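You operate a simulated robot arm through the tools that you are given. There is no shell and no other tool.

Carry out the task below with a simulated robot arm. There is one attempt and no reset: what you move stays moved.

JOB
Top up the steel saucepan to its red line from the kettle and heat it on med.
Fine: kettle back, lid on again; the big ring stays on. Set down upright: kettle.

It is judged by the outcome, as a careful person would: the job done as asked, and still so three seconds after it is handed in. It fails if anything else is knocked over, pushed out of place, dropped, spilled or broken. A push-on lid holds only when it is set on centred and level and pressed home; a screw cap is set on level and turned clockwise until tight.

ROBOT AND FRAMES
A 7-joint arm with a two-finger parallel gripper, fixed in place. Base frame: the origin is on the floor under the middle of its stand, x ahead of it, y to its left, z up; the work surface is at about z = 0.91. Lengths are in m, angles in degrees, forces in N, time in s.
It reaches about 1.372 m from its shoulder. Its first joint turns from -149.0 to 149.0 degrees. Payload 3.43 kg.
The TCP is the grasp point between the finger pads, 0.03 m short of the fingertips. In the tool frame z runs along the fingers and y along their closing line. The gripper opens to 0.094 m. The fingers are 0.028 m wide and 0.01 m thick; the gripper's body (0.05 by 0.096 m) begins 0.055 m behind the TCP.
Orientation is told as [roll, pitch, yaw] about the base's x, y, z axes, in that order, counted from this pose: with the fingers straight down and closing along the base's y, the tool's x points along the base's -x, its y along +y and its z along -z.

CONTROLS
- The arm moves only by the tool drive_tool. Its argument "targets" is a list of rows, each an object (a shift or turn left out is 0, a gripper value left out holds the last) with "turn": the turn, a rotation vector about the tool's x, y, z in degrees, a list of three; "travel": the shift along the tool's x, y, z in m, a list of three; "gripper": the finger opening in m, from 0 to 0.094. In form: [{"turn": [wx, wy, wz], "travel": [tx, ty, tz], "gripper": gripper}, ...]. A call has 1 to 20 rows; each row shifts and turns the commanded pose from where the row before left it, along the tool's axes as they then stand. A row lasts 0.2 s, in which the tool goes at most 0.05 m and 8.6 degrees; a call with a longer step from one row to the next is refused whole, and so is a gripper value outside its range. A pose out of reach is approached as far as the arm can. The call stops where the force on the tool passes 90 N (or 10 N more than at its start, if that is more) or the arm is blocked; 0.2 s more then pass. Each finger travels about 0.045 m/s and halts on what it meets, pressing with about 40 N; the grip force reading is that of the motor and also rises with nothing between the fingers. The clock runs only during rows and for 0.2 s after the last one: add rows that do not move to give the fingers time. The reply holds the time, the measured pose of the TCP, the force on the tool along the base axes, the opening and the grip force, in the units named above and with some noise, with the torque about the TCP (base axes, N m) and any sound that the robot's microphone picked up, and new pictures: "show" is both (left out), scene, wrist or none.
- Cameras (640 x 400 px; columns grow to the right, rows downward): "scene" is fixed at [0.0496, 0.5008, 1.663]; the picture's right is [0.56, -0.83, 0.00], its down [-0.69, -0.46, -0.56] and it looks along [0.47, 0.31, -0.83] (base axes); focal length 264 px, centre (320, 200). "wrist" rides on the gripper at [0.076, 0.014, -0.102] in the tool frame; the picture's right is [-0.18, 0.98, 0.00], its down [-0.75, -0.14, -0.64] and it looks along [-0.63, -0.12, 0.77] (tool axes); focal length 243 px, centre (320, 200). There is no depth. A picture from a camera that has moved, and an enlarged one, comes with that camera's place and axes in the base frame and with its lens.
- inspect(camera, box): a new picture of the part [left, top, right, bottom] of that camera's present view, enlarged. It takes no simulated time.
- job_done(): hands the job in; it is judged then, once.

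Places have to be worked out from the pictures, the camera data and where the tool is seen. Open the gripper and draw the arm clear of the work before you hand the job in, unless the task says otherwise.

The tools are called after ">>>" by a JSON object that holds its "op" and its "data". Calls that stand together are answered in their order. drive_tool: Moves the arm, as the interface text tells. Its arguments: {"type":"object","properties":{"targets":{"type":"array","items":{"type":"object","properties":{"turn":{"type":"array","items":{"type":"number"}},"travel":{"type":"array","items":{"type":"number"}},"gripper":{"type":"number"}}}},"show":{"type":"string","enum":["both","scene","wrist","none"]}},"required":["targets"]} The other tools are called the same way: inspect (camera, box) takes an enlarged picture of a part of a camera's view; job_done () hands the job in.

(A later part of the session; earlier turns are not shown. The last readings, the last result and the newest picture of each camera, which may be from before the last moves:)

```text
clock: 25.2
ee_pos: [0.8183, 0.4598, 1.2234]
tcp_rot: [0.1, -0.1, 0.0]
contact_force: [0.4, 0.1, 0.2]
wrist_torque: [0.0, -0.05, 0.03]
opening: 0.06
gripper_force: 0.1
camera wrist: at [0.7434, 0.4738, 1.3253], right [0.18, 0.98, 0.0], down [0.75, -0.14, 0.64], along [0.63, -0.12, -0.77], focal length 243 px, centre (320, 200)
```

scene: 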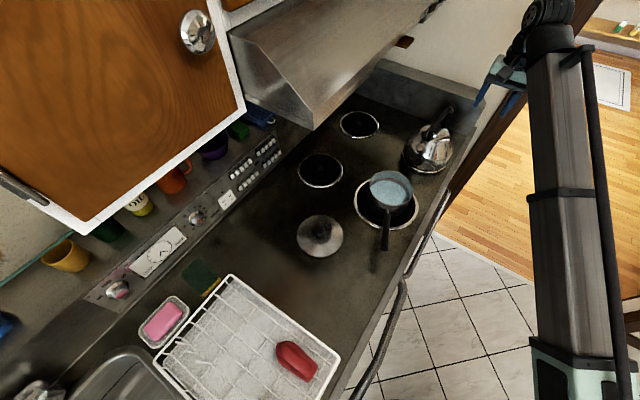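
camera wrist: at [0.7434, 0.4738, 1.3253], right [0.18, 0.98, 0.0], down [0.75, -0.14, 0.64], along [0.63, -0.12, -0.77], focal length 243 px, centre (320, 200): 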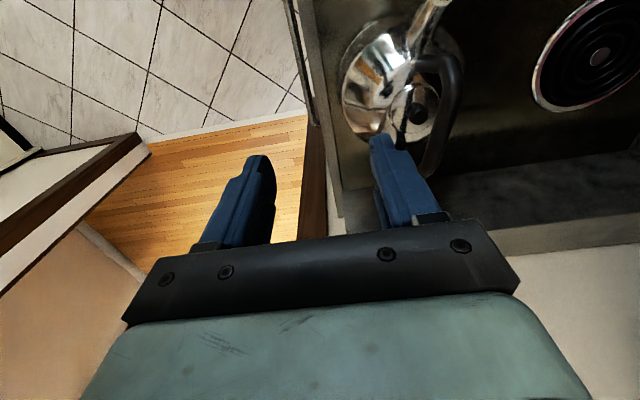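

Now the handle loop shows obliquely and the pan is unobstructed in the scene view. I'll zoom on both.

>>> {"op": "inspect", "data": {"camera": "wrist", "box": [330, 0, 490, 190]}}

>>> {"op": "inspect", "data": {"camera": "scene", "box": [365, 160, 417, 212]}}

>>> {"op": "inspect", "data": {"camera": "scene", "box": [400, 95, 465, 180]}}

>>> {"op": "inspect", "data": {"camera": "scene", "box": [290, 205, 350, 265]}}

```text
2.11 times, centred on (410, 95) of wrist
camera zoom: at [0.7434, 0.4738, 1.3253], right [0.18, 0.98, 0.0], down [0.75, -0.14, 0.64], along [0.63, -0.12, -0.77], focal length 511 px, centre (130, 421)
```

zoom: 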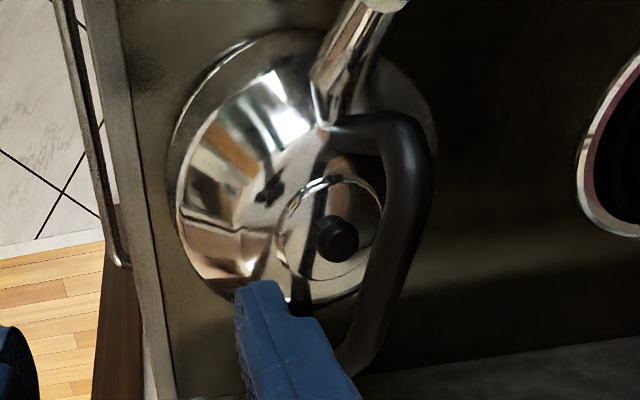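

```text
7.69 times, centred on (391, 186) of scene
camera zoom: at [0.0496, 0.5008, 1.663], right [0.56, -0.83, 0.0], down [-0.69, -0.46, -0.56], along [0.47, 0.31, -0.83], focal length 2034 px, centre (-226, 308)
```

zoom: 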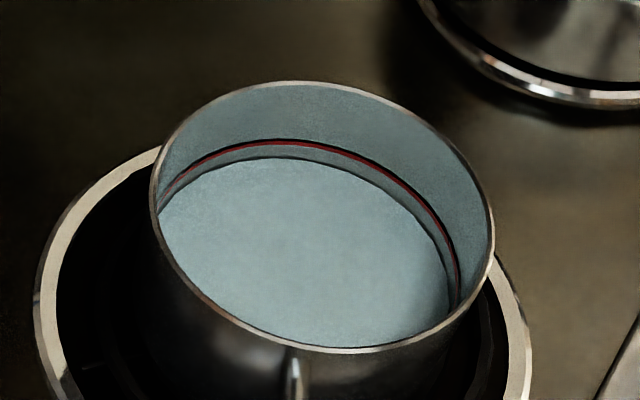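

```text
4.71 times, centred on (432, 138) of scene
camera zoom: at [0.0496, 0.5008, 1.663], right [0.56, -0.83, 0.0], down [-0.69, -0.46, -0.56], along [0.47, 0.31, -0.83], focal length 1244 px, centre (-209, 494)
```

zoom: 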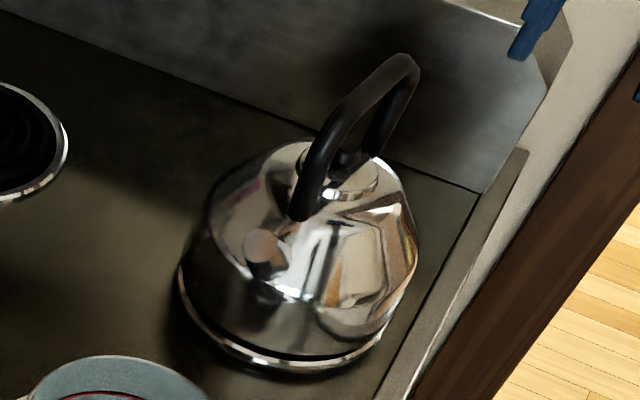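

```text
6.67 times, centred on (320, 235) of scene
camera zoom: at [0.0496, 0.5008, 1.663], right [0.56, -0.83, 0.0], down [-0.69, -0.46, -0.56], along [0.47, 0.31, -0.83], focal length 1763 px, centre (320, -33)
```

zoom: 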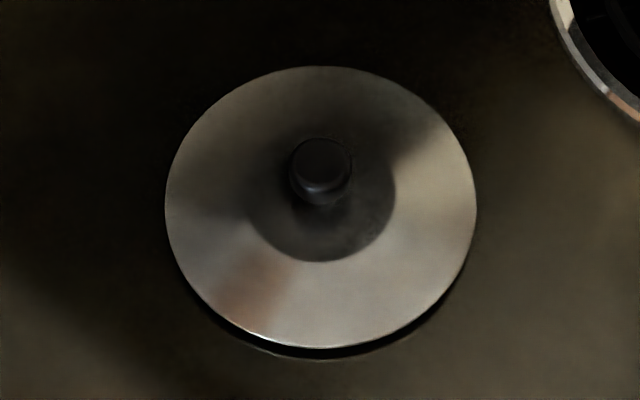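

The gap up to the red line is about 12 mm. The handle's top bar runs nearly level from x≈0.82 to 0.91 at z≈1.12, rotated about 9° from the x axis. I'll move above its balance point at (0.862, 0.564) and yaw to match.

>>> {"op": "drive_tool", "data": {"targets": [{"travel": [-0.0146, 0.0347, -0.005]}, {"travel": [-0.0146, 0.0347, -0.005]}, {"travel": [-0.0146, 0.0347, 0]}, {"turn": [0, 0, 4.6]}, {"turn": [0, 0, 4.6]}, {}], "show": "both"}}

>>> {"op": "inspect", "data": {"camera": "wrist", "box": [220, 0, 420, 200]}}

>>> {"op": "inspect", "data": {"camera": "scene", "box": [400, 60, 500, 180]}}

```text
clock: 26.6
ee_pos: [0.8627, 0.5643, 1.2339]
tcp_rot: [-0.1, 0.0, -9.2]
contact_force: [-0.6, -0.9, 0.4]
wrist_torque: [0.01, 0.02, 0.01]
opening: 0.06
gripper_force: 0.1
camera wrist: at [0.7898, 0.5902, 1.3356], right [0.34, 0.94, 0.0], down [0.72, -0.26, 0.64], along [0.6, -0.22, -0.77], focal length 243 px, centre (320, 200)
```

scene: 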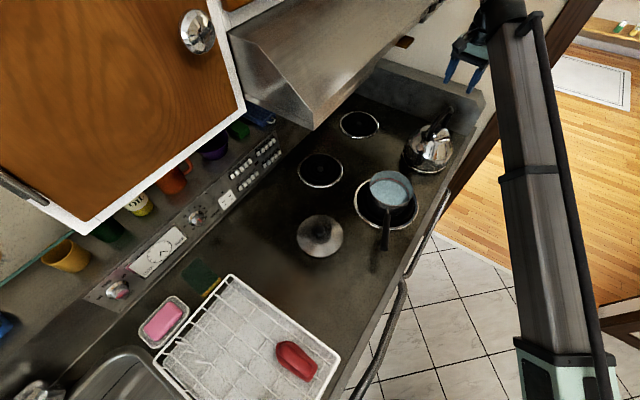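
wrist: 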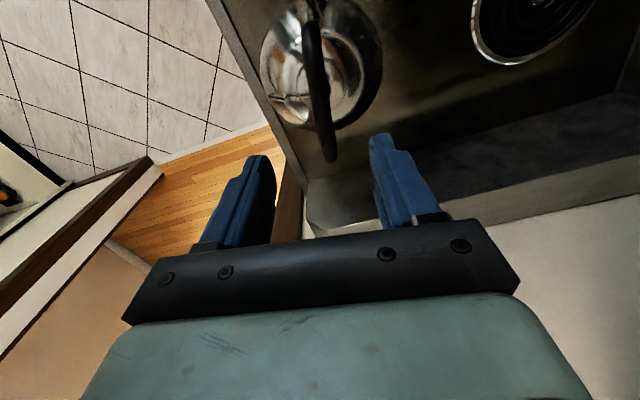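

```text
2.00 times, centred on (320, 100) of wrist
camera zoom: at [0.7898, 0.5902, 1.3356], right [0.34, 0.94, 0.0], down [0.72, -0.26, 0.64], along [0.6, -0.22, -0.77], focal length 485 px, centre (320, 400)
```

zoom: 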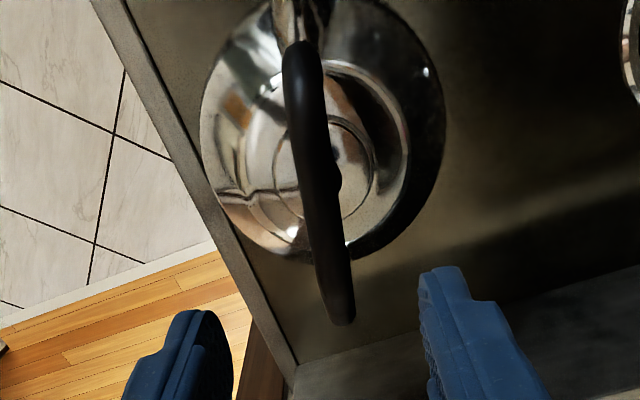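

```text
3.33 times, centred on (450, 120) of scene
camera zoom: at [0.0496, 0.5008, 1.663], right [0.56, -0.83, 0.0], down [-0.69, -0.46, -0.56], along [0.47, 0.31, -0.83], focal length 882 px, centre (-113, 467)
```

zoom: 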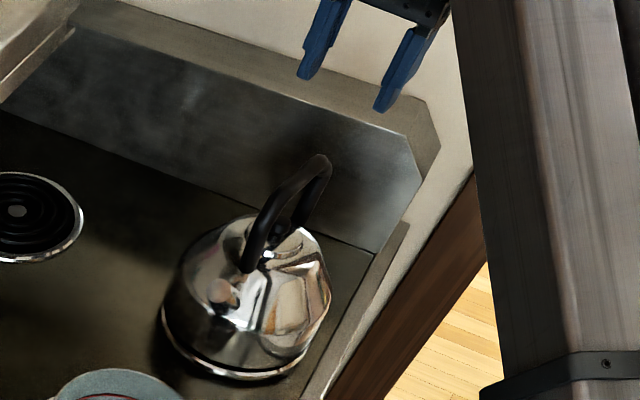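

The handle bar under the hand passes about (0.862, 0.566) with a yaw near 10.5°. I'll fine-tune the yaw and descend to straddle it.

>>> {"op": "drive_tool", "data": {"targets": [{"turn": [0, 0, 1.2], "travel": [0, 0.0015, 0.03]}, {"travel": [0, 0, 0.04]}, {"travel": [0, 0, 0.03]}, {"travel": [0, 0, 0.01]}, {}], "show": "both"}}

>>> {"op": "inspect", "data": {"camera": "wrist", "box": [220, 40, 420, 240]}}

>>> {"op": "inspect", "data": {"camera": "scene", "box": [400, 70, 490, 180]}}

```text
clock: 27.8
ee_pos: [0.8629, 0.5652, 1.1236]
tcp_rot: [0.1, -0.2, -10.4]
contact_force: [-0.1, -0.2, -1.0]
wrist_torque: [-0.01, -0.04, 0.03]
opening: 0.0598
gripper_force: 0.1
camera wrist: at [0.7909, 0.5927, 1.2252], right [0.36, 0.93, 0.0], down [0.72, -0.28, 0.64], along [0.6, -0.23, -0.77], focal length 243 px, centre (320, 200)
```

scene: 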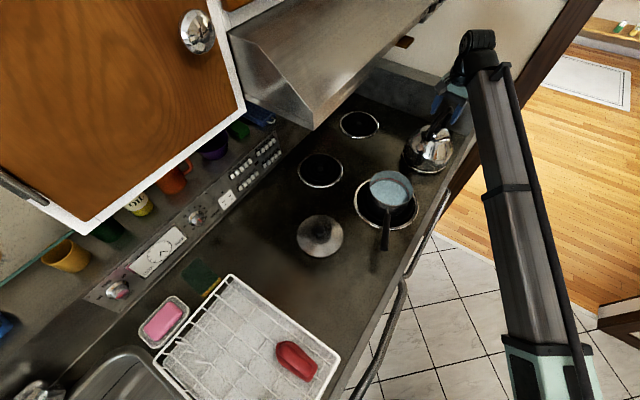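
wrist: 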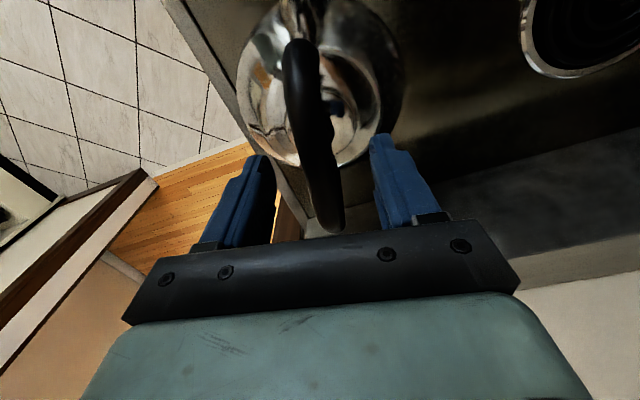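

```text
2.00 times, centred on (320, 140) of wrist
camera zoom: at [0.7909, 0.5927, 1.2252], right [0.36, 0.93, 0.0], down [0.72, -0.28, 0.64], along [0.6, -0.23, -0.77], focal length 485 px, centre (320, 320)
```

zoom: 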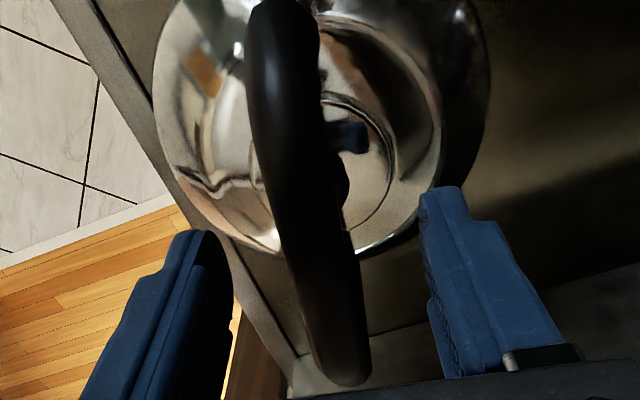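

```text
3.64 times, centred on (445, 125) of scene
camera zoom: at [0.0496, 0.5008, 1.663], right [0.56, -0.83, 0.0], down [-0.69, -0.46, -0.56], along [0.47, 0.31, -0.83], focal length 962 px, centre (-134, 473)
```

zoom: 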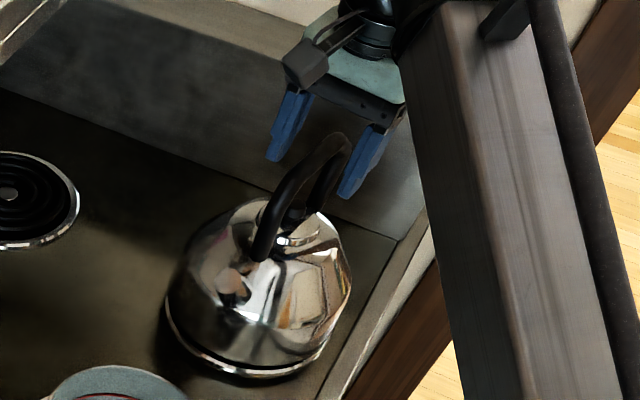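

The handle passes centrally between the fingers at TCP height. I'll lower 4 mm and close on it.

>>> {"op": "drive_tool", "data": {"targets": [{"travel": [0, 0, 0.004]}, {"gripper": 0.0}, {}, {}, {}, {}, {}], "show": "both"}}

>>> {"op": "inspect", "data": {"camera": "scene", "box": [400, 70, 490, 180]}}

```text
clock: 29.4
ee_pos: [0.8626, 0.5654, 1.1201]
tcp_rot: [0.1, -0.2, -10.4]
contact_force: [4.1, 3.5, 20.8]
wrist_torque: [0.04, 0.16, 0.3]
opening: 0.0168
gripper_force: 40.2
camera wrist: at [0.7904, 0.5928, 1.223], right [0.36, 0.93, 0.0], down [0.71, -0.28, 0.64], along [0.6, -0.23, -0.77], focal length 243 px, centre (320, 200)
```

scene: 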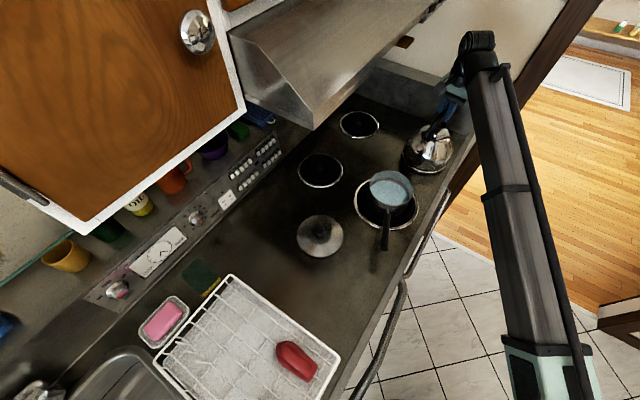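
wrist: 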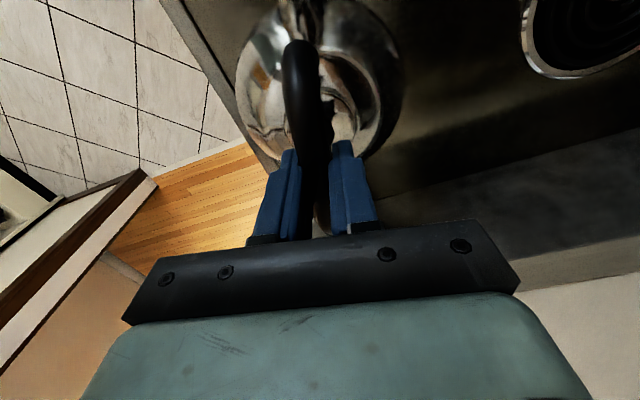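

```text
3.64 times, centred on (445, 125) of scene
camera zoom: at [0.0496, 0.5008, 1.663], right [0.56, -0.83, 0.0], down [-0.69, -0.46, -0.56], along [0.47, 0.31, -0.83], focal length 962 px, centre (-134, 473)
```

zoom: 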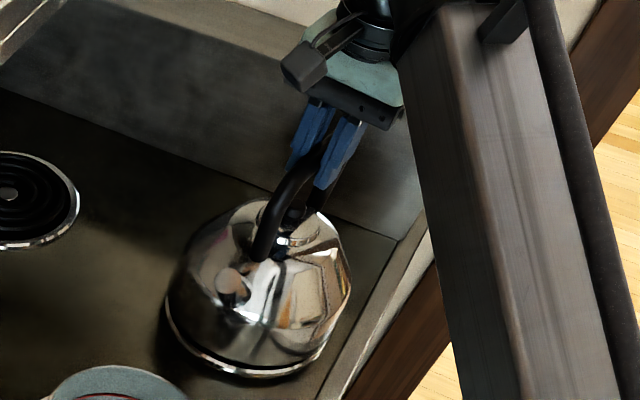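

The handle is gripped at an opening of 0.017; the kettle's home pose is TCP (0.863, 0.565, 1.120), yaw -10.4°. I'll lift slightly and read its weight and any tipping.

>>> {"op": "drive_tool", "data": {"targets": [{"travel": [0, 0, -0.005]}, {"travel": [0, 0, -0.01]}, {"travel": [0, 0, -0.015]}, {}], "show": "both"}}

>>> {"op": "inspect", "data": {"camera": "scene", "box": [390, 70, 490, 190]}}

```text
clock: 30.4
ee_pos: [0.861, 0.5642, 1.1492]
tcp_rot: [0.0, 0.0, -10.4]
contact_force: [0.0, 0.5, -8.8]
wrist_torque: [0.0, -0.01, 0.05]
opening: 0.0165
gripper_force: 40.1
camera wrist: at [0.7903, 0.593, 1.251], right [0.36, 0.93, 0.0], down [0.72, -0.27, 0.64], along [0.6, -0.23, -0.77], focal length 243 px, centre (320, 200)
```

scene: 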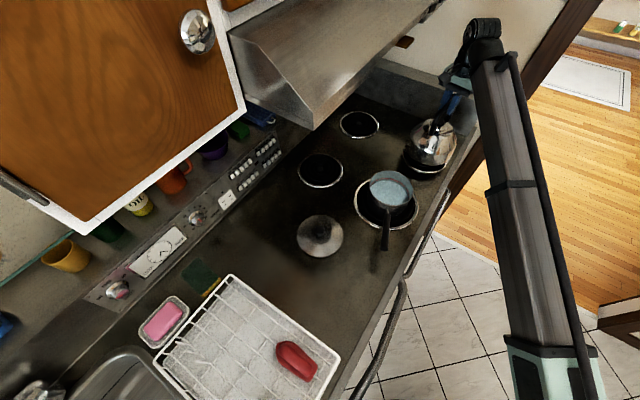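
wrist: 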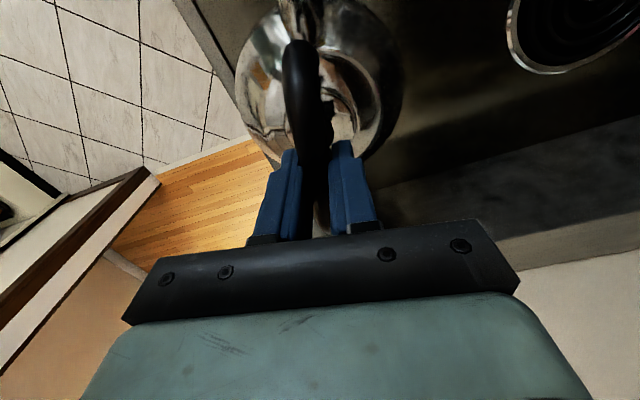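

```text
3.33 times, centred on (440, 130) of scene
camera zoom: at [0.0496, 0.5008, 1.663], right [0.56, -0.83, 0.0], down [-0.69, -0.46, -0.56], along [0.47, 0.31, -0.83], focal length 882 px, centre (-80, 433)
```

zoom: 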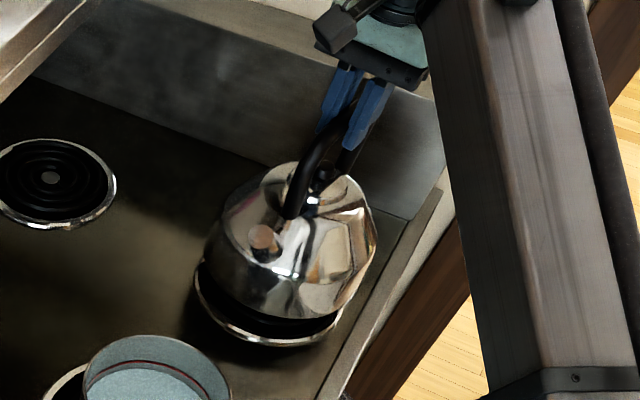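

The kettle lifted cleanly at about 0.9 kg and hangs level; it had been sitting on the front-right ring. I'll raise it above pan height, then carry it toward the pan upright.

>>> {"op": "drive_tool", "data": {"targets": [{"travel": [0, 0, -0.02]}, {"travel": [0, 0, -0.03]}, {"travel": [0, 0, -0.031]}, {"travel": [0.02, -0.0033, 0]}, {"travel": [0.025, -0.0033, 0]}, {"travel": [0.025, -0.0033, 0]}, {"travel": [0.025, -0.0033, 0]}, {"travel": [0.025, -0.0033, 0]}, {"travel": [0.0247, -0.0035, 0]}, {}, {}], "show": "both"}}

>>> {"op": "inspect", "data": {"camera": "scene", "box": [350, 90, 460, 220]}}

>>> {"op": "inspect", "data": {"camera": "wrist", "box": [200, 0, 440, 170]}}

```text
clock: 32.8
ee_pos: [0.7182, 0.5728, 1.2248]
tcp_rot: [0.5, -0.3, -10.3]
contact_force: [0.1, 0.5, -9.6]
wrist_torque: [0.04, 0.02, 0.0]
opening: 0.0166
gripper_force: 39.9
out of reach, approached as far as the arm can: row 9
camera wrist: at [0.6459, 0.5997, 1.3267], right [0.36, 0.93, 0.01], down [0.71, -0.28, 0.65], along [0.61, -0.22, -0.76], focal length 243 px, centre (320, 200)
```

scene: 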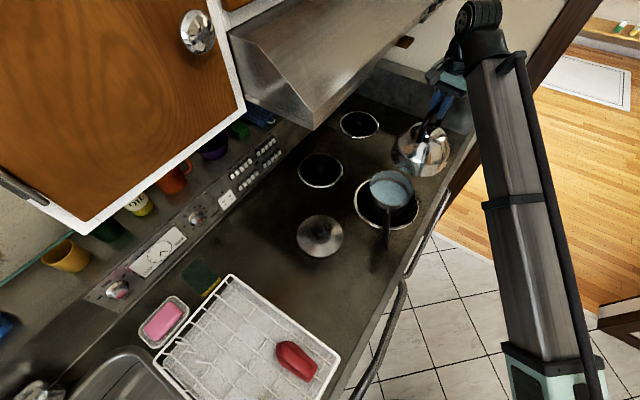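
wrist: 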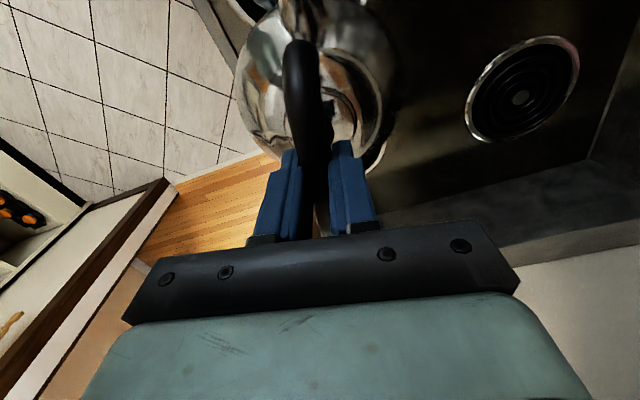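

```text
3.08 times, centred on (405, 155) of scene
camera zoom: at [0.0496, 0.5008, 1.663], right [0.56, -0.83, 0.0], down [-0.69, -0.46, -0.56], along [0.47, 0.31, -0.83], focal length 814 px, centre (58, 338)
```

zoom: 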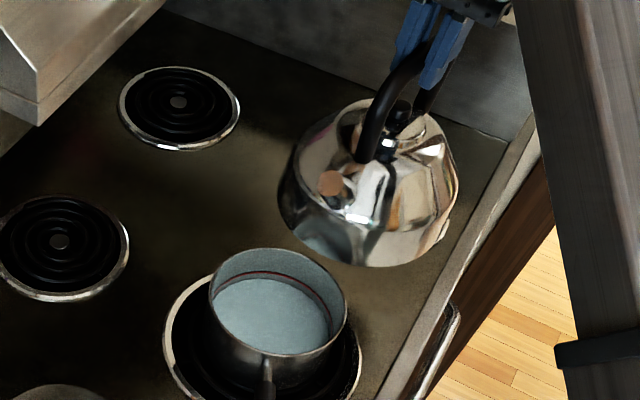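

```text
2.35 times, centred on (320, 85) of wrist
camera zoom: at [0.6459, 0.5997, 1.3267], right [0.36, 0.93, 0.01], down [0.71, -0.28, 0.65], along [0.61, -0.22, -0.76], focal length 571 px, centre (320, 471)
```

zoom: 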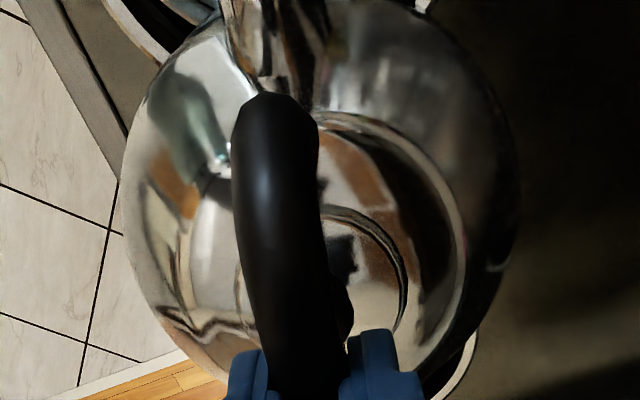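

The kettle is over the far side of the pan, with the spout tip at about (0.618, 0.588, 1.143). I'll begin tilting slowly about the spout tip, lowering a little as I go.

>>> {"op": "drive_tool", "data": {"targets": [{"turn": [0, -4, 0], "travel": [0.006, 0, -0.0009]}, {"turn": [0, -4, 0], "travel": [0.006, 0, -0.0009]}, {"turn": [0, -4, 0], "travel": [0.006, 0, -0.0009]}, {"turn": [0, -4, 0], "travel": [0.006, 0, -0.0009]}, {}], "show": "both"}}

>>> {"op": "inspect", "data": {"camera": "scene", "box": [350, 90, 460, 220]}}

```text
clock: 34.0
ee_pos: [0.6957, 0.5766, 1.2263]
tcp_rot: [-0.1, -16.1, -10.4]
contact_force: [-0.5, -0.7, -9.2]
wrist_torque: [0.08, 0.35, 0.01]
opening: 0.0165
gripper_force: 39.8
camera wrist: at [0.598, 0.6097, 1.304], right [0.35, 0.93, 0.05], down [0.51, -0.24, 0.83], along [0.78, -0.26, -0.56], focal length 243 px, centre (320, 200)
```

scene: 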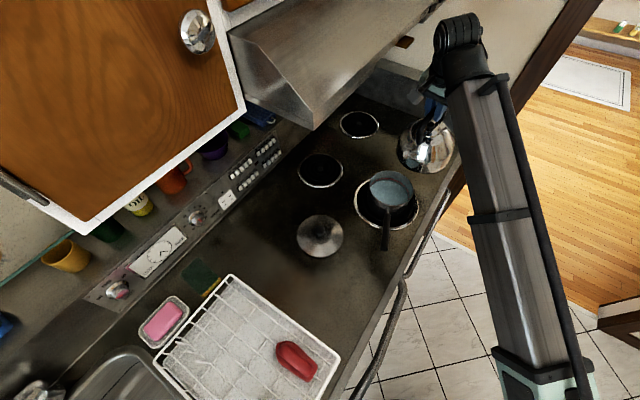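
wrist: 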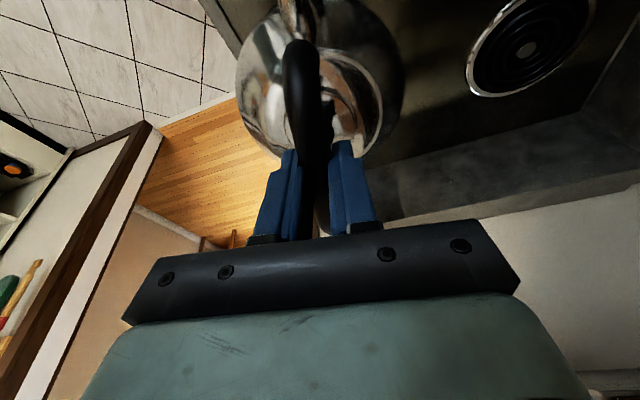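

```text
3.08 times, centred on (405, 155) of scene
camera zoom: at [0.0496, 0.5008, 1.663], right [0.56, -0.83, 0.0], down [-0.69, -0.46, -0.56], along [0.47, 0.31, -0.83], focal length 814 px, centre (58, 338)
```

zoom: 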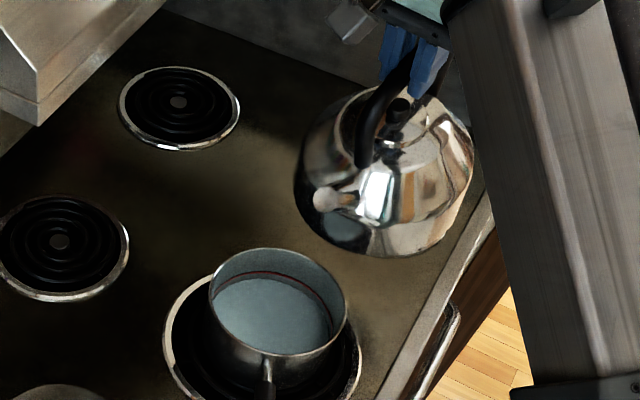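

The grip holds the kettle rigidly and nothing flows yet at 16°. I'll continue tilting to 28° while lowering the spout by about 3 cm.

>>> {"op": "drive_tool", "data": {"targets": [{"turn": [0, -4, 0], "travel": [0.0094, 0, 0.0025]}, {"turn": [0, -4, 0], "travel": [0.0094, 0, 0.0025]}, {"turn": [0, -4, 0], "travel": [0.0094, 0, 0.0025]}, {}], "show": "scene"}}

>>> {"op": "inspect", "data": {"camera": "scene", "box": [350, 90, 460, 220]}}

```text
clock: 35.0
ee_pos: [0.6697, 0.5823, 1.2094]
tcp_rot: [0.1, -28.1, -10.4]
contact_force: [1.4, 0.9, -8.9]
wrist_torque: [0.12, 0.58, 0.02]
opening: 0.0163
gripper_force: 40.4
```

scene: 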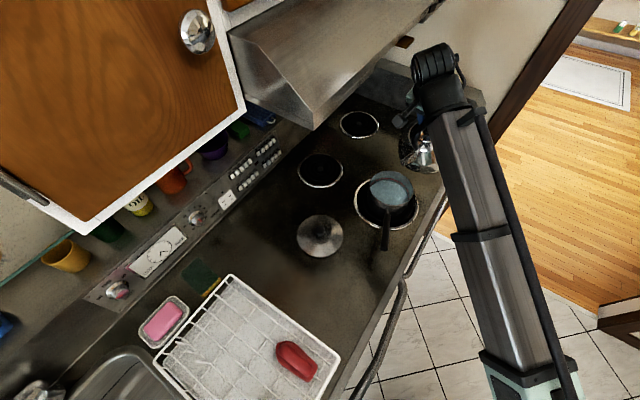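

```text
3.08 times, centred on (405, 155) of scene
camera zoom: at [0.0496, 0.5008, 1.663], right [0.56, -0.83, 0.0], down [-0.69, -0.46, -0.56], along [0.47, 0.31, -0.83], focal length 814 px, centre (58, 338)
```

zoom: 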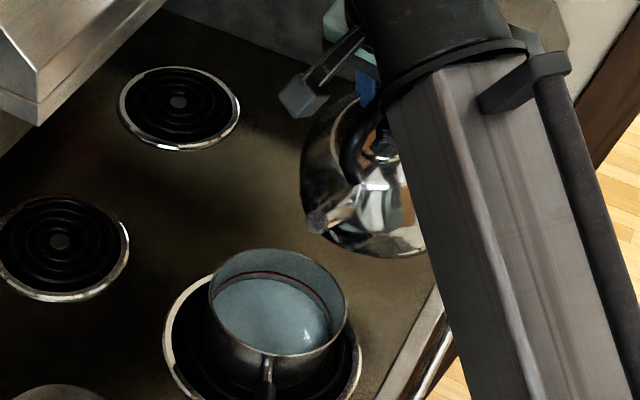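

The spout tip is at about (0.619, 0.588, 1.089), inside the rim's outline, and still dry. I'll go to 36° and lower to about 1.07.

>>> {"op": "drive_tool", "data": {"targets": [{"turn": [0, -4, 0], "travel": [0.0113, 0, 0.0016]}, {"turn": [0, -4, 0], "travel": [0.0113, 0, 0.0016]}, {}], "show": "both"}}

>>> {"op": "inspect", "data": {"camera": "scene", "box": [350, 90, 460, 220]}}

```text
clock: 35.8
ee_pos: [0.6536, 0.5853, 1.1969]
tcp_rot: [0.0, -36.0, -10.4]
contact_force: [0.9, -0.1, -8.7]
wrist_torque: [0.15, 0.75, -0.02]
opening: 0.0163
gripper_force: 40.2
camera wrist: at [0.5363, 0.6211, 1.2339], right [0.32, 0.94, 0.11], down [0.2, -0.18, 0.96], along [0.92, -0.29, -0.25], focal length 243 px, centre (320, 200)
```

scene: 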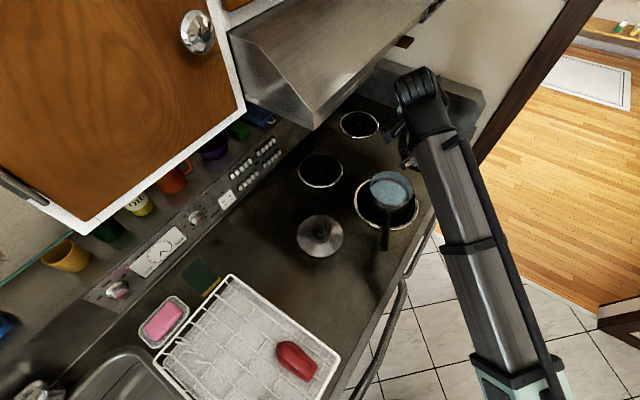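
wrist: 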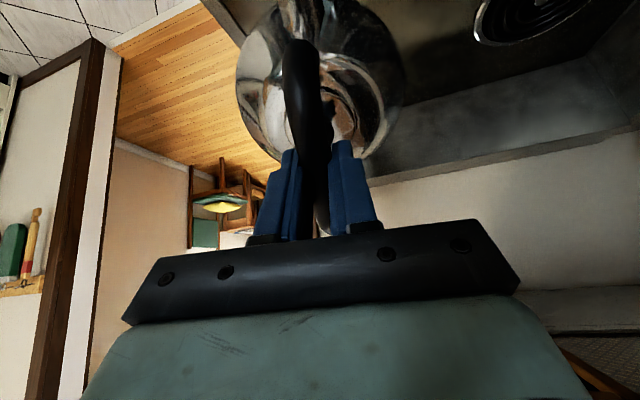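

```text
3.08 times, centred on (405, 155) of scene
camera zoom: at [0.0496, 0.5008, 1.663], right [0.56, -0.83, 0.0], down [-0.69, -0.46, -0.56], along [0.47, 0.31, -0.83], focal length 814 px, centre (58, 338)
```

zoom: 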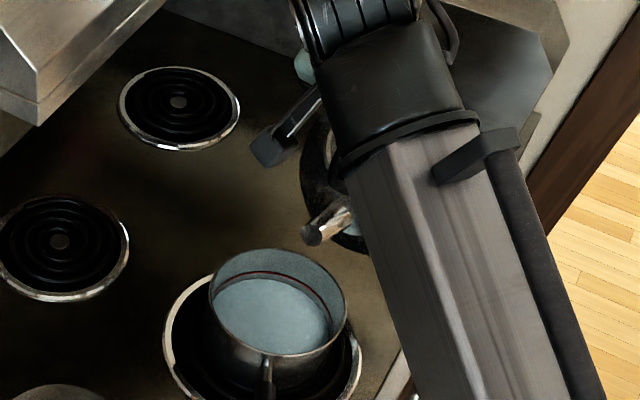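

Still dry at 36°, and both the spout tip and pan remain visible. I continue in small steps, pivoting on the spout tip.

>>> {"op": "drive_tool", "data": {"targets": [{"turn": [0, -4, 0], "travel": [0.0075, 0, -0.005]}, {}, {}], "show": "none"}}

>>> {"op": "inspect", "data": {"camera": "scene", "box": [350, 120, 450, 220]}}

```text
clock: 36.6
ee_pos: [0.6443, 0.5874, 1.1955]
tcp_rot: [0.1, -40.0, -10.4]
contact_force: [-0.9, -1.5, -8.5]
wrist_torque: [0.17, 0.82, 0.03]
opening: 0.0161
gripper_force: 40.2
```

```text
4.00 times, centred on (400, 170) of scene
camera zoom: at [0.0496, 0.5008, 1.663], right [0.56, -0.83, 0.0], down [-0.69, -0.46, -0.56], along [0.47, 0.31, -0.83], focal length 1058 px, centre (0, 320)
```

zoom: 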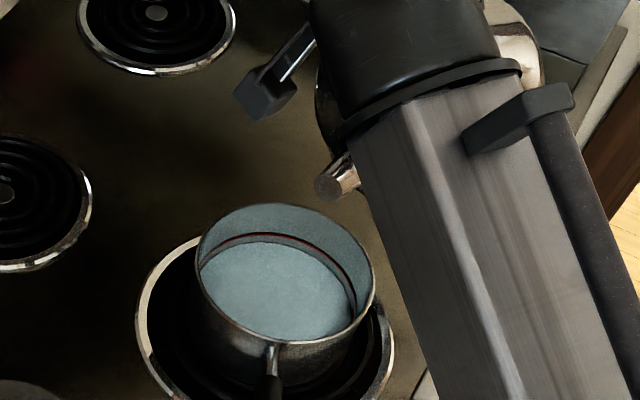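

>>> {"op": "drive_tool", "data": {"targets": [{"turn": [0, -4, 0], "travel": [0.0075, 0, -0.005]}, {}, {}], "show": "none"}}

>>> {"op": "inspect", "data": {"camera": "scene", "box": [350, 120, 450, 220]}}

>>> {"op": "inspect", "data": {"camera": "wrist", "box": [200, 0, 440, 250]}}

```text
clock: 37.4
ee_pos: [0.6356, 0.5897, 1.196]
tcp_rot: [0.0, -43.9, -10.4]
contact_force: [0.2, 0.1, -8.2]
wrist_torque: [0.16, 0.89, -0.01]
opening: 0.0165
gripper_force: 40.1
```

```text
4.00 times, centred on (400, 170) of scene
camera zoom: at [0.0496, 0.5008, 1.663], right [0.56, -0.83, 0.0], down [-0.69, -0.46, -0.56], along [0.47, 0.31, -0.83], focal length 1058 px, centre (0, 320)
```

zoom: 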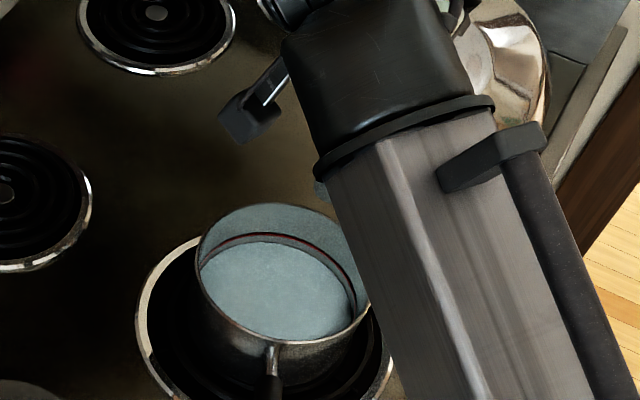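

```text
1.60 times, centred on (320, 125) of wrist
camera zoom: at [0.5147, 0.6255, 1.2152], right [0.31, 0.94, 0.13], down [0.07, -0.16, 0.99], along [0.95, -0.29, -0.11], focal length 388 px, centre (320, 320)
```

zoom: 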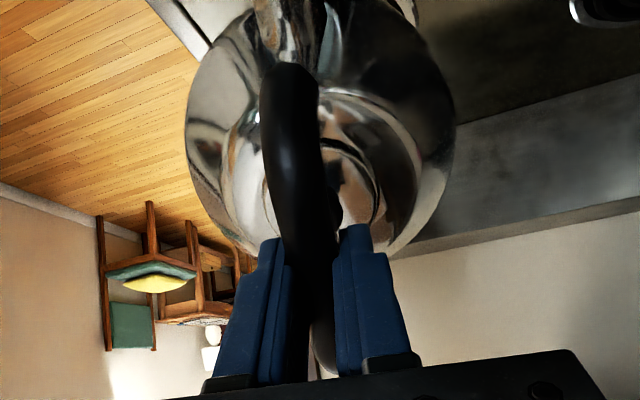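

No flow yet at 44°, and the grip is unchanged. I continue in 3° steps watching the pan.

>>> {"op": "drive_tool", "data": {"targets": [{"turn": [0, -3, 0], "travel": [0.0055, 0, -0.004]}, {}], "show": "none"}}

>>> {"op": "inspect", "data": {"camera": "scene", "box": [350, 120, 450, 220]}}

```text
clock: 38.0
ee_pos: [0.6291, 0.5915, 1.1927]
tcp_rot: [0.1, -47.1, -10.4]
contact_force: [-0.4, 0.5, -7.8]
wrist_torque: [0.16, 0.86, 0.0]
opening: 0.0164
gripper_force: 39.7
```

```text
4.00 times, centred on (400, 170) of scene
camera zoom: at [0.0496, 0.5008, 1.663], right [0.56, -0.83, 0.0], down [-0.69, -0.46, -0.56], along [0.47, 0.31, -0.83], focal length 1058 px, centre (0, 320)
```

zoom: 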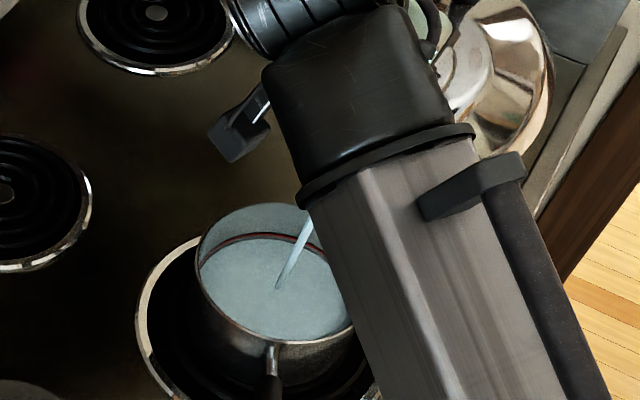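

The stream has started and lands in the middle of the pan. I'll hold this angle briefly and watch the level.

>>> {"op": "drive_tool", "data": {"targets": [{}, {}], "show": "none"}}

>>> {"op": "inspect", "data": {"camera": "scene", "box": [365, 160, 417, 212]}}

```text
clock: 38.6
ee_pos: [0.6287, 0.5897, 1.194]
tcp_rot: [0.0, -47.0, -10.4]
contact_force: [0.2, -0.3, -7.5]
wrist_torque: [0.2, 0.87, -0.01]
opening: 0.0165
gripper_force: 40.5
```

```text
7.69 times, centred on (391, 186) of scene
camera zoom: at [0.0496, 0.5008, 1.663], right [0.56, -0.83, 0.0], down [-0.69, -0.46, -0.56], along [0.47, 0.31, -0.83], focal length 2034 px, centre (-226, 308)
```

zoom: 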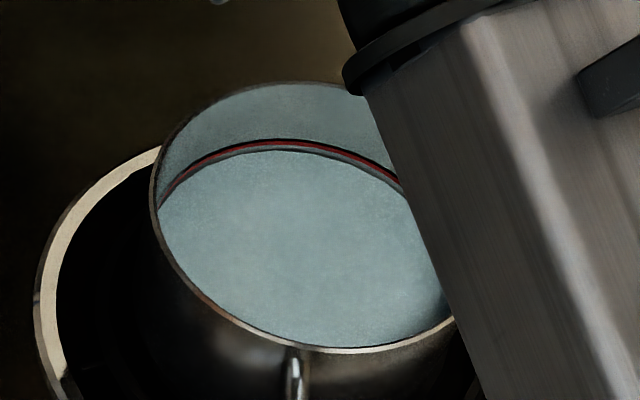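

The level rose about halfway to the line and the stream has stopped on its own. I'll tilt in smaller steps now.

>>> {"op": "drive_tool", "data": {"targets": [{"turn": [0, -1.5, 0], "travel": [0.0027, 0, -0.002]}, {}, {}], "show": "none"}}

>>> {"op": "inspect", "data": {"camera": "scene", "box": [365, 160, 417, 212]}}

>>> {"op": "inspect", "data": {"camera": "scene", "box": [376, 172, 402, 188]}}

```text
clock: 39.4
ee_pos: [0.6251, 0.5903, 1.1919]
tcp_rot: [-0.1, -48.5, -10.4]
contact_force: [0.5, -0.3, -7.3]
wrist_torque: [0.12, 0.87, -0.01]
opening: 0.0162
gripper_force: 39.9
```

```text
7.69 times, centred on (391, 186) of scene
camera zoom: at [0.0496, 0.5008, 1.663], right [0.56, -0.83, 0.0], down [-0.69, -0.46, -0.56], along [0.47, 0.31, -0.83], focal length 2034 px, centre (-226, 308)
```

zoom: 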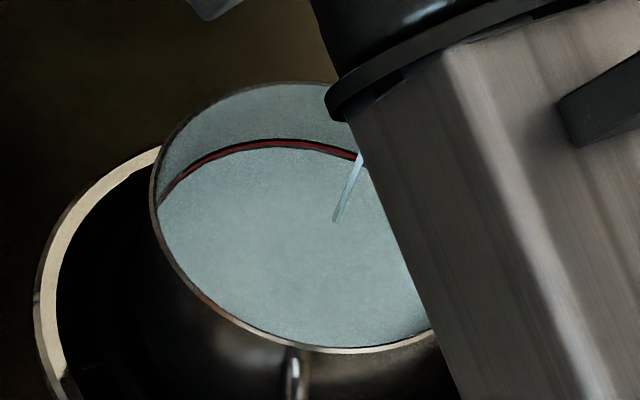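

```text
16.00 times, centred on (389, 180) of scene
camera zoom: at [0.0496, 0.5008, 1.663], right [0.56, -0.83, 0.0], down [-0.69, -0.46, -0.56], along [0.47, 0.31, -0.83], focal length 4231 px, centre (-784, 520)
```

zoom: 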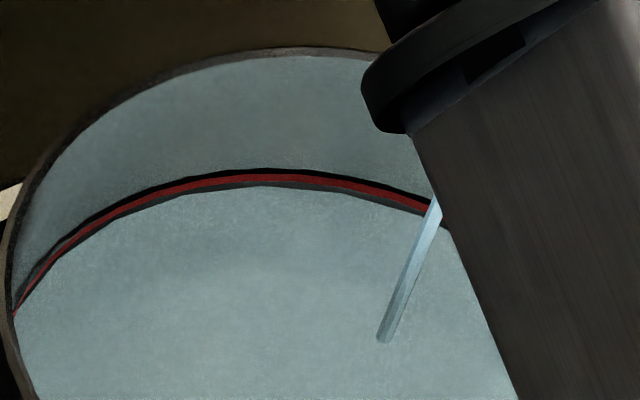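

The water is just reaching the lower edge of the red line with a thin stream still running. I'll hold 0.4 s more and check.

>>> {"op": "drive_tool", "data": {"targets": [{}], "show": "none"}}

>>> {"op": "inspect", "data": {"camera": "scene", "box": [376, 172, 402, 188]}}

```text
clock: 39.8
ee_pos: [0.6254, 0.5906, 1.1926]
tcp_rot: [0.0, -48.5, -10.4]
contact_force: [0.0, -0.5, -7.7]
wrist_torque: [0.16, 0.86, 0.0]
opening: 0.0164
gripper_force: 40.1
```

```text
16.00 times, centred on (389, 180) of scene
camera zoom: at [0.0496, 0.5008, 1.663], right [0.56, -0.83, 0.0], down [-0.69, -0.46, -0.56], along [0.47, 0.31, -0.83], focal length 4231 px, centre (-784, 520)
```

zoom: 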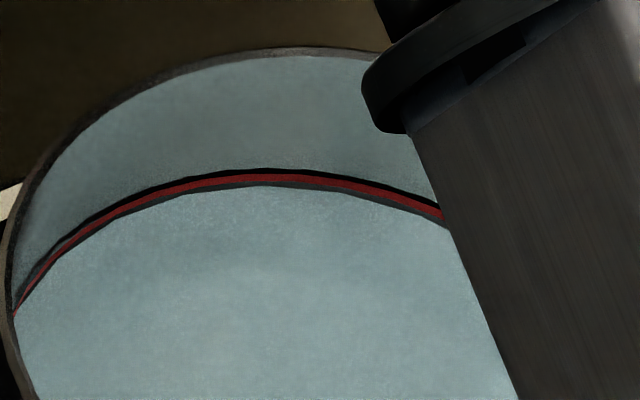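

The flow has stopped with the surface just under the red band, about 2 mm below its middle. One more half-degree nudge should bring it to the line.

>>> {"op": "drive_tool", "data": {"targets": [{"turn": [0, -0.6, 0], "travel": [0.0011, 0, -0.0008]}, {}, {}, {}], "show": "none"}}

>>> {"op": "inspect", "data": {"camera": "scene", "box": [376, 172, 402, 188]}}

```text
clock: 40.8
ee_pos: [0.6239, 0.5905, 1.1926]
tcp_rot: [0.0, -49.1, -10.5]
contact_force: [-0.5, 0.3, -7.6]
wrist_torque: [0.14, 0.85, 0.01]
opening: 0.0165
gripper_force: 40.2
```

```text
16.00 times, centred on (389, 180) of scene
camera zoom: at [0.0496, 0.5008, 1.663], right [0.56, -0.83, 0.0], down [-0.69, -0.46, -0.56], along [0.47, 0.31, -0.83], focal length 4231 px, centre (-784, 520)
```

zoom: 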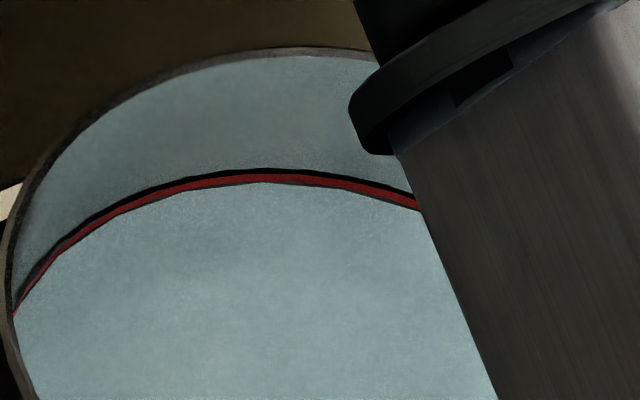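

The surface now touches the red band's lower edge. I'll give one last half-degree to sit on the line.

>>> {"op": "drive_tool", "data": {"targets": [{"turn": [0, -0.5, 0], "travel": [0.0009, 0, -0.0007]}, {}, {}, {}], "show": "none"}}

>>> {"op": "inspect", "data": {"camera": "scene", "box": [376, 172, 402, 188]}}

```text
clock: 41.8
ee_pos: [0.6234, 0.5913, 1.1927]
tcp_rot: [0.0, -49.6, -10.4]
contact_force: [-0.1, 0.1, -8.1]
wrist_torque: [0.16, 0.83, 0.0]
opening: 0.0165
gripper_force: 40.0
```

```text
16.00 times, centred on (389, 180) of scene
camera zoom: at [0.0496, 0.5008, 1.663], right [0.56, -0.83, 0.0], down [-0.69, -0.46, -0.56], along [0.47, 0.31, -0.83], focal length 4231 px, centre (-784, 520)
```

zoom: 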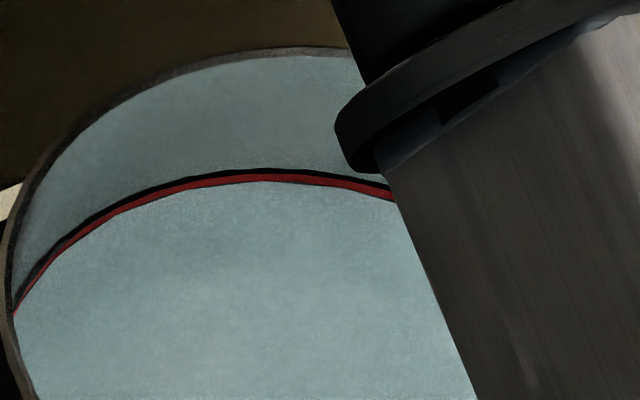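

The water now sits on the red line, so I stop pouring. I'll tip the kettle back upright about the spout, raising it and drawing it back from the pan.

>>> {"op": "drive_tool", "data": {"targets": [{"turn": [0, 4.133, 0], "travel": [-0.0057, 0, 0.0075]}, {"turn": [0, 4.133, 0], "travel": [-0.0057, 0, 0.0075]}, {"turn": [0, 4.133, 0], "travel": [-0.0097, 0, 0.003]}, {"turn": [0, 4.133, 0], "travel": [-0.0169, 0, 0.0059]}, {"turn": [0, 4.133, 0], "travel": [-0.0185, 0, 0.0063]}, {"turn": [0, 4.133, 0], "travel": [-0.0184, 0, 0.0053]}, {"turn": [0, 4.133, 0], "travel": [-0.0182, 0, 0.0044]}, {"turn": [0, 4.133, 0], "travel": [-0.0179, 0, 0.0035]}, {"turn": [0, 4.133, 0], "travel": [-0.0176, 0, 0.0026]}, {"turn": [0, 4.133, 0], "travel": [-0.0172, 0, 0.0018]}, {"turn": [0, 4.133, 0], "travel": [-0.0168, 0, 0.001]}, {"turn": [0, 4.133, 0], "travel": [-0.0157, 0, 0.0082]}, {}], "show": "both"}}

>>> {"op": "inspect", "data": {"camera": "scene", "box": [350, 70, 480, 220]}}

>>> {"op": "inspect", "data": {"camera": "scene", "box": [365, 160, 417, 212]}}

```text
clock: 44.6
ee_pos: [0.8071, 0.5568, 1.2151]
tcp_rot: [0.1, 0.0, -10.5]
contact_force: [-0.1, -0.9, -8.0]
wrist_torque: [-0.03, 0.01, 0.02]
opening: 0.0165
gripper_force: 39.9
camera wrist: at [0.7353, 0.5845, 1.3171], right [0.36, 0.93, 0.0], down [0.72, -0.27, 0.64], along [0.6, -0.23, -0.77], focal length 243 px, centre (320, 200)
```

scene: 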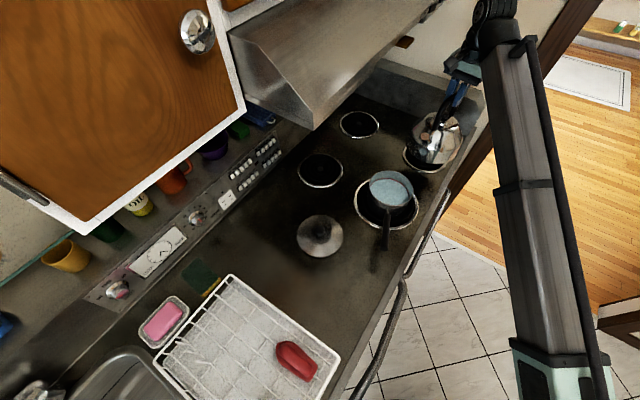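
wrist: 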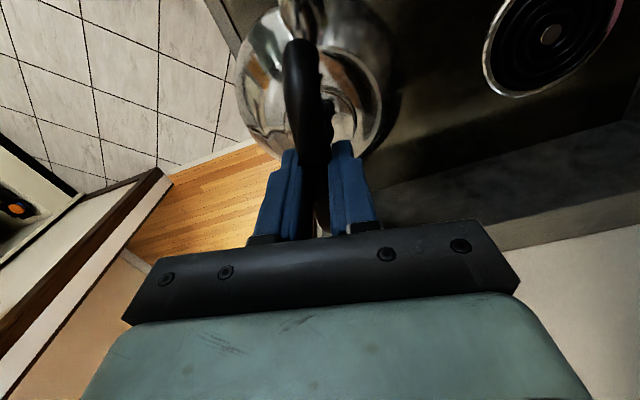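

```text
2.67 times, centred on (415, 145) of scene
camera zoom: at [0.0496, 0.5008, 1.663], right [0.56, -0.83, 0.0], down [-0.69, -0.46, -0.56], along [0.47, 0.31, -0.83], focal length 705 px, centre (67, 347)
```

zoom: 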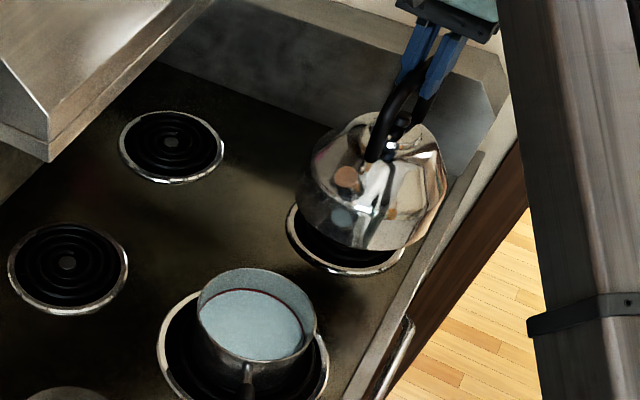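

```text
7.69 times, centred on (391, 186) of scene
camera zoom: at [0.0496, 0.5008, 1.663], right [0.56, -0.83, 0.0], down [-0.69, -0.46, -0.56], along [0.47, 0.31, -0.83], focal length 2034 px, centre (-226, 308)
```

zoom: 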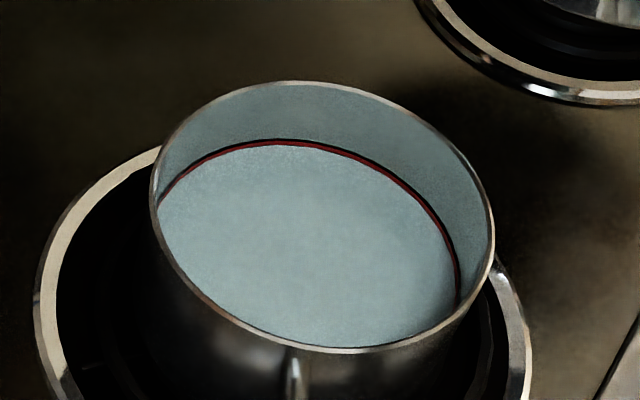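

The level reads right on the red line and the pan is undisturbed. Now I carry the kettle back over its ring and lower it toward its original spot.

>>> {"op": "drive_tool", "data": {"targets": [{"travel": [-0.0267, 0.0091, 0]}, {"travel": [-0.0266, 0.0092, 0]}, {}, {"travel": [0, 0, 0.025]}, {"travel": [0, 0, 0.025]}, {"travel": [0, 0, 0.02]}, {"travel": [0, 0, 0.01]}, {}], "show": "both"}}

>>> {"op": "inspect", "data": {"camera": "scene", "box": [390, 70, 490, 190]}}

```text
clock: 46.4
ee_pos: [0.8631, 0.5651, 1.1329]
tcp_rot: [0.1, -0.2, -10.4]
contact_force: [-0.4, 0.1, -7.5]
wrist_torque: [-0.02, -0.02, 0.04]
opening: 0.0164
gripper_force: 39.8
camera wrist: at [0.7911, 0.5929, 1.2364], right [0.36, 0.93, 0.0], down [0.71, -0.27, 0.64], along [0.6, -0.23, -0.77], focal length 243 px, centre (320, 200)
```

scene: 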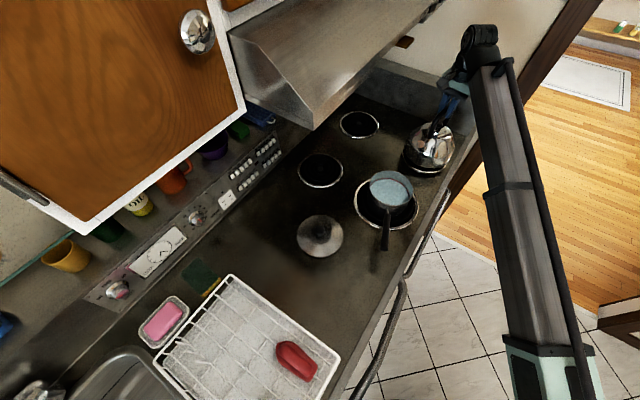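
wrist: 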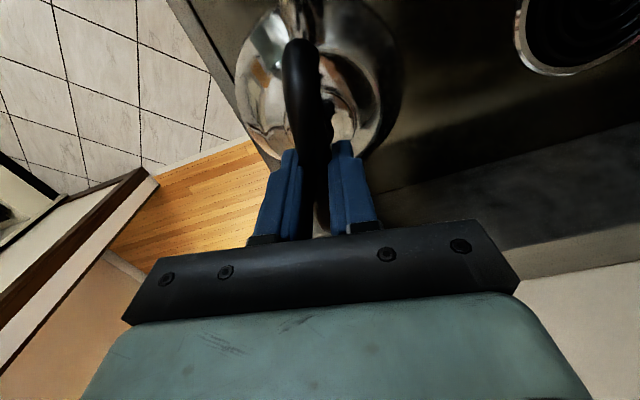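

```text
3.33 times, centred on (440, 130) of scene
camera zoom: at [0.0496, 0.5008, 1.663], right [0.56, -0.83, 0.0], down [-0.69, -0.46, -0.56], along [0.47, 0.31, -0.83], focal length 882 px, centre (-80, 433)
```

zoom: 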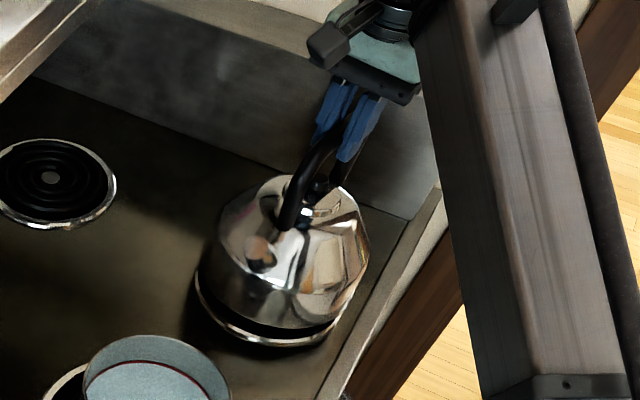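

The kettle hangs 1–1.5 cm above its ring in the original position. I'll lower in small steps until the weight comes off.

>>> {"op": "drive_tool", "data": {"targets": [{"travel": [0, 0, 0.004]}, {"travel": [0, 0, 0.004]}, {}], "show": "none"}}

>>> {"op": "drive_tool", "data": {"targets": [{"travel": [0, 0, 0.002]}, {}], "show": "none"}}

```text
clock: 47.2
ee_pos: [0.8638, 0.5657, 1.1266]
tcp_rot: [-0.1, 0.0, -10.4]
contact_force: [-0.5, 0.3, -8.1]
wrist_torque: [0.01, -0.01, 0.01]
opening: 0.0166
gripper_force: 40.1
```

```text
clock: 47.8
ee_pos: [0.8626, 0.5662, 1.1254]
tcp_rot: [0.0, -0.1, -10.5]
contact_force: [-0.8, -1.1, -7.7]
wrist_torque: [-0.02, -0.03, 0.03]
opening: 0.0164
gripper_force: 39.4
```

>>> {"op": "drive_tool", "data": {"targets": [{"travel": [0, 0, 0.002]}, {}], "show": "none"}}

>>> {"op": "drive_tool", "data": {"targets": [{"travel": [0, 0, 0.002]}, {}], "show": "none"}}

```text
clock: 48.4
ee_pos: [0.8636, 0.5658, 1.1226]
tcp_rot: [0.0, 0.0, -10.4]
contact_force: [-0.5, -0.5, -4.8]
wrist_torque: [0.0, -0.09, -0.02]
opening: 0.0165
gripper_force: 39.9
```

```text
clock: 49.0
ee_pos: [0.8629, 0.5658, 1.1223]
tcp_rot: [0.2, -0.2, -10.5]
contact_force: [-2.2, -0.2, 12.3]
wrist_torque: [-0.2, -1.04, 0.0]
opening: 0.0164
gripper_force: 40.5
```

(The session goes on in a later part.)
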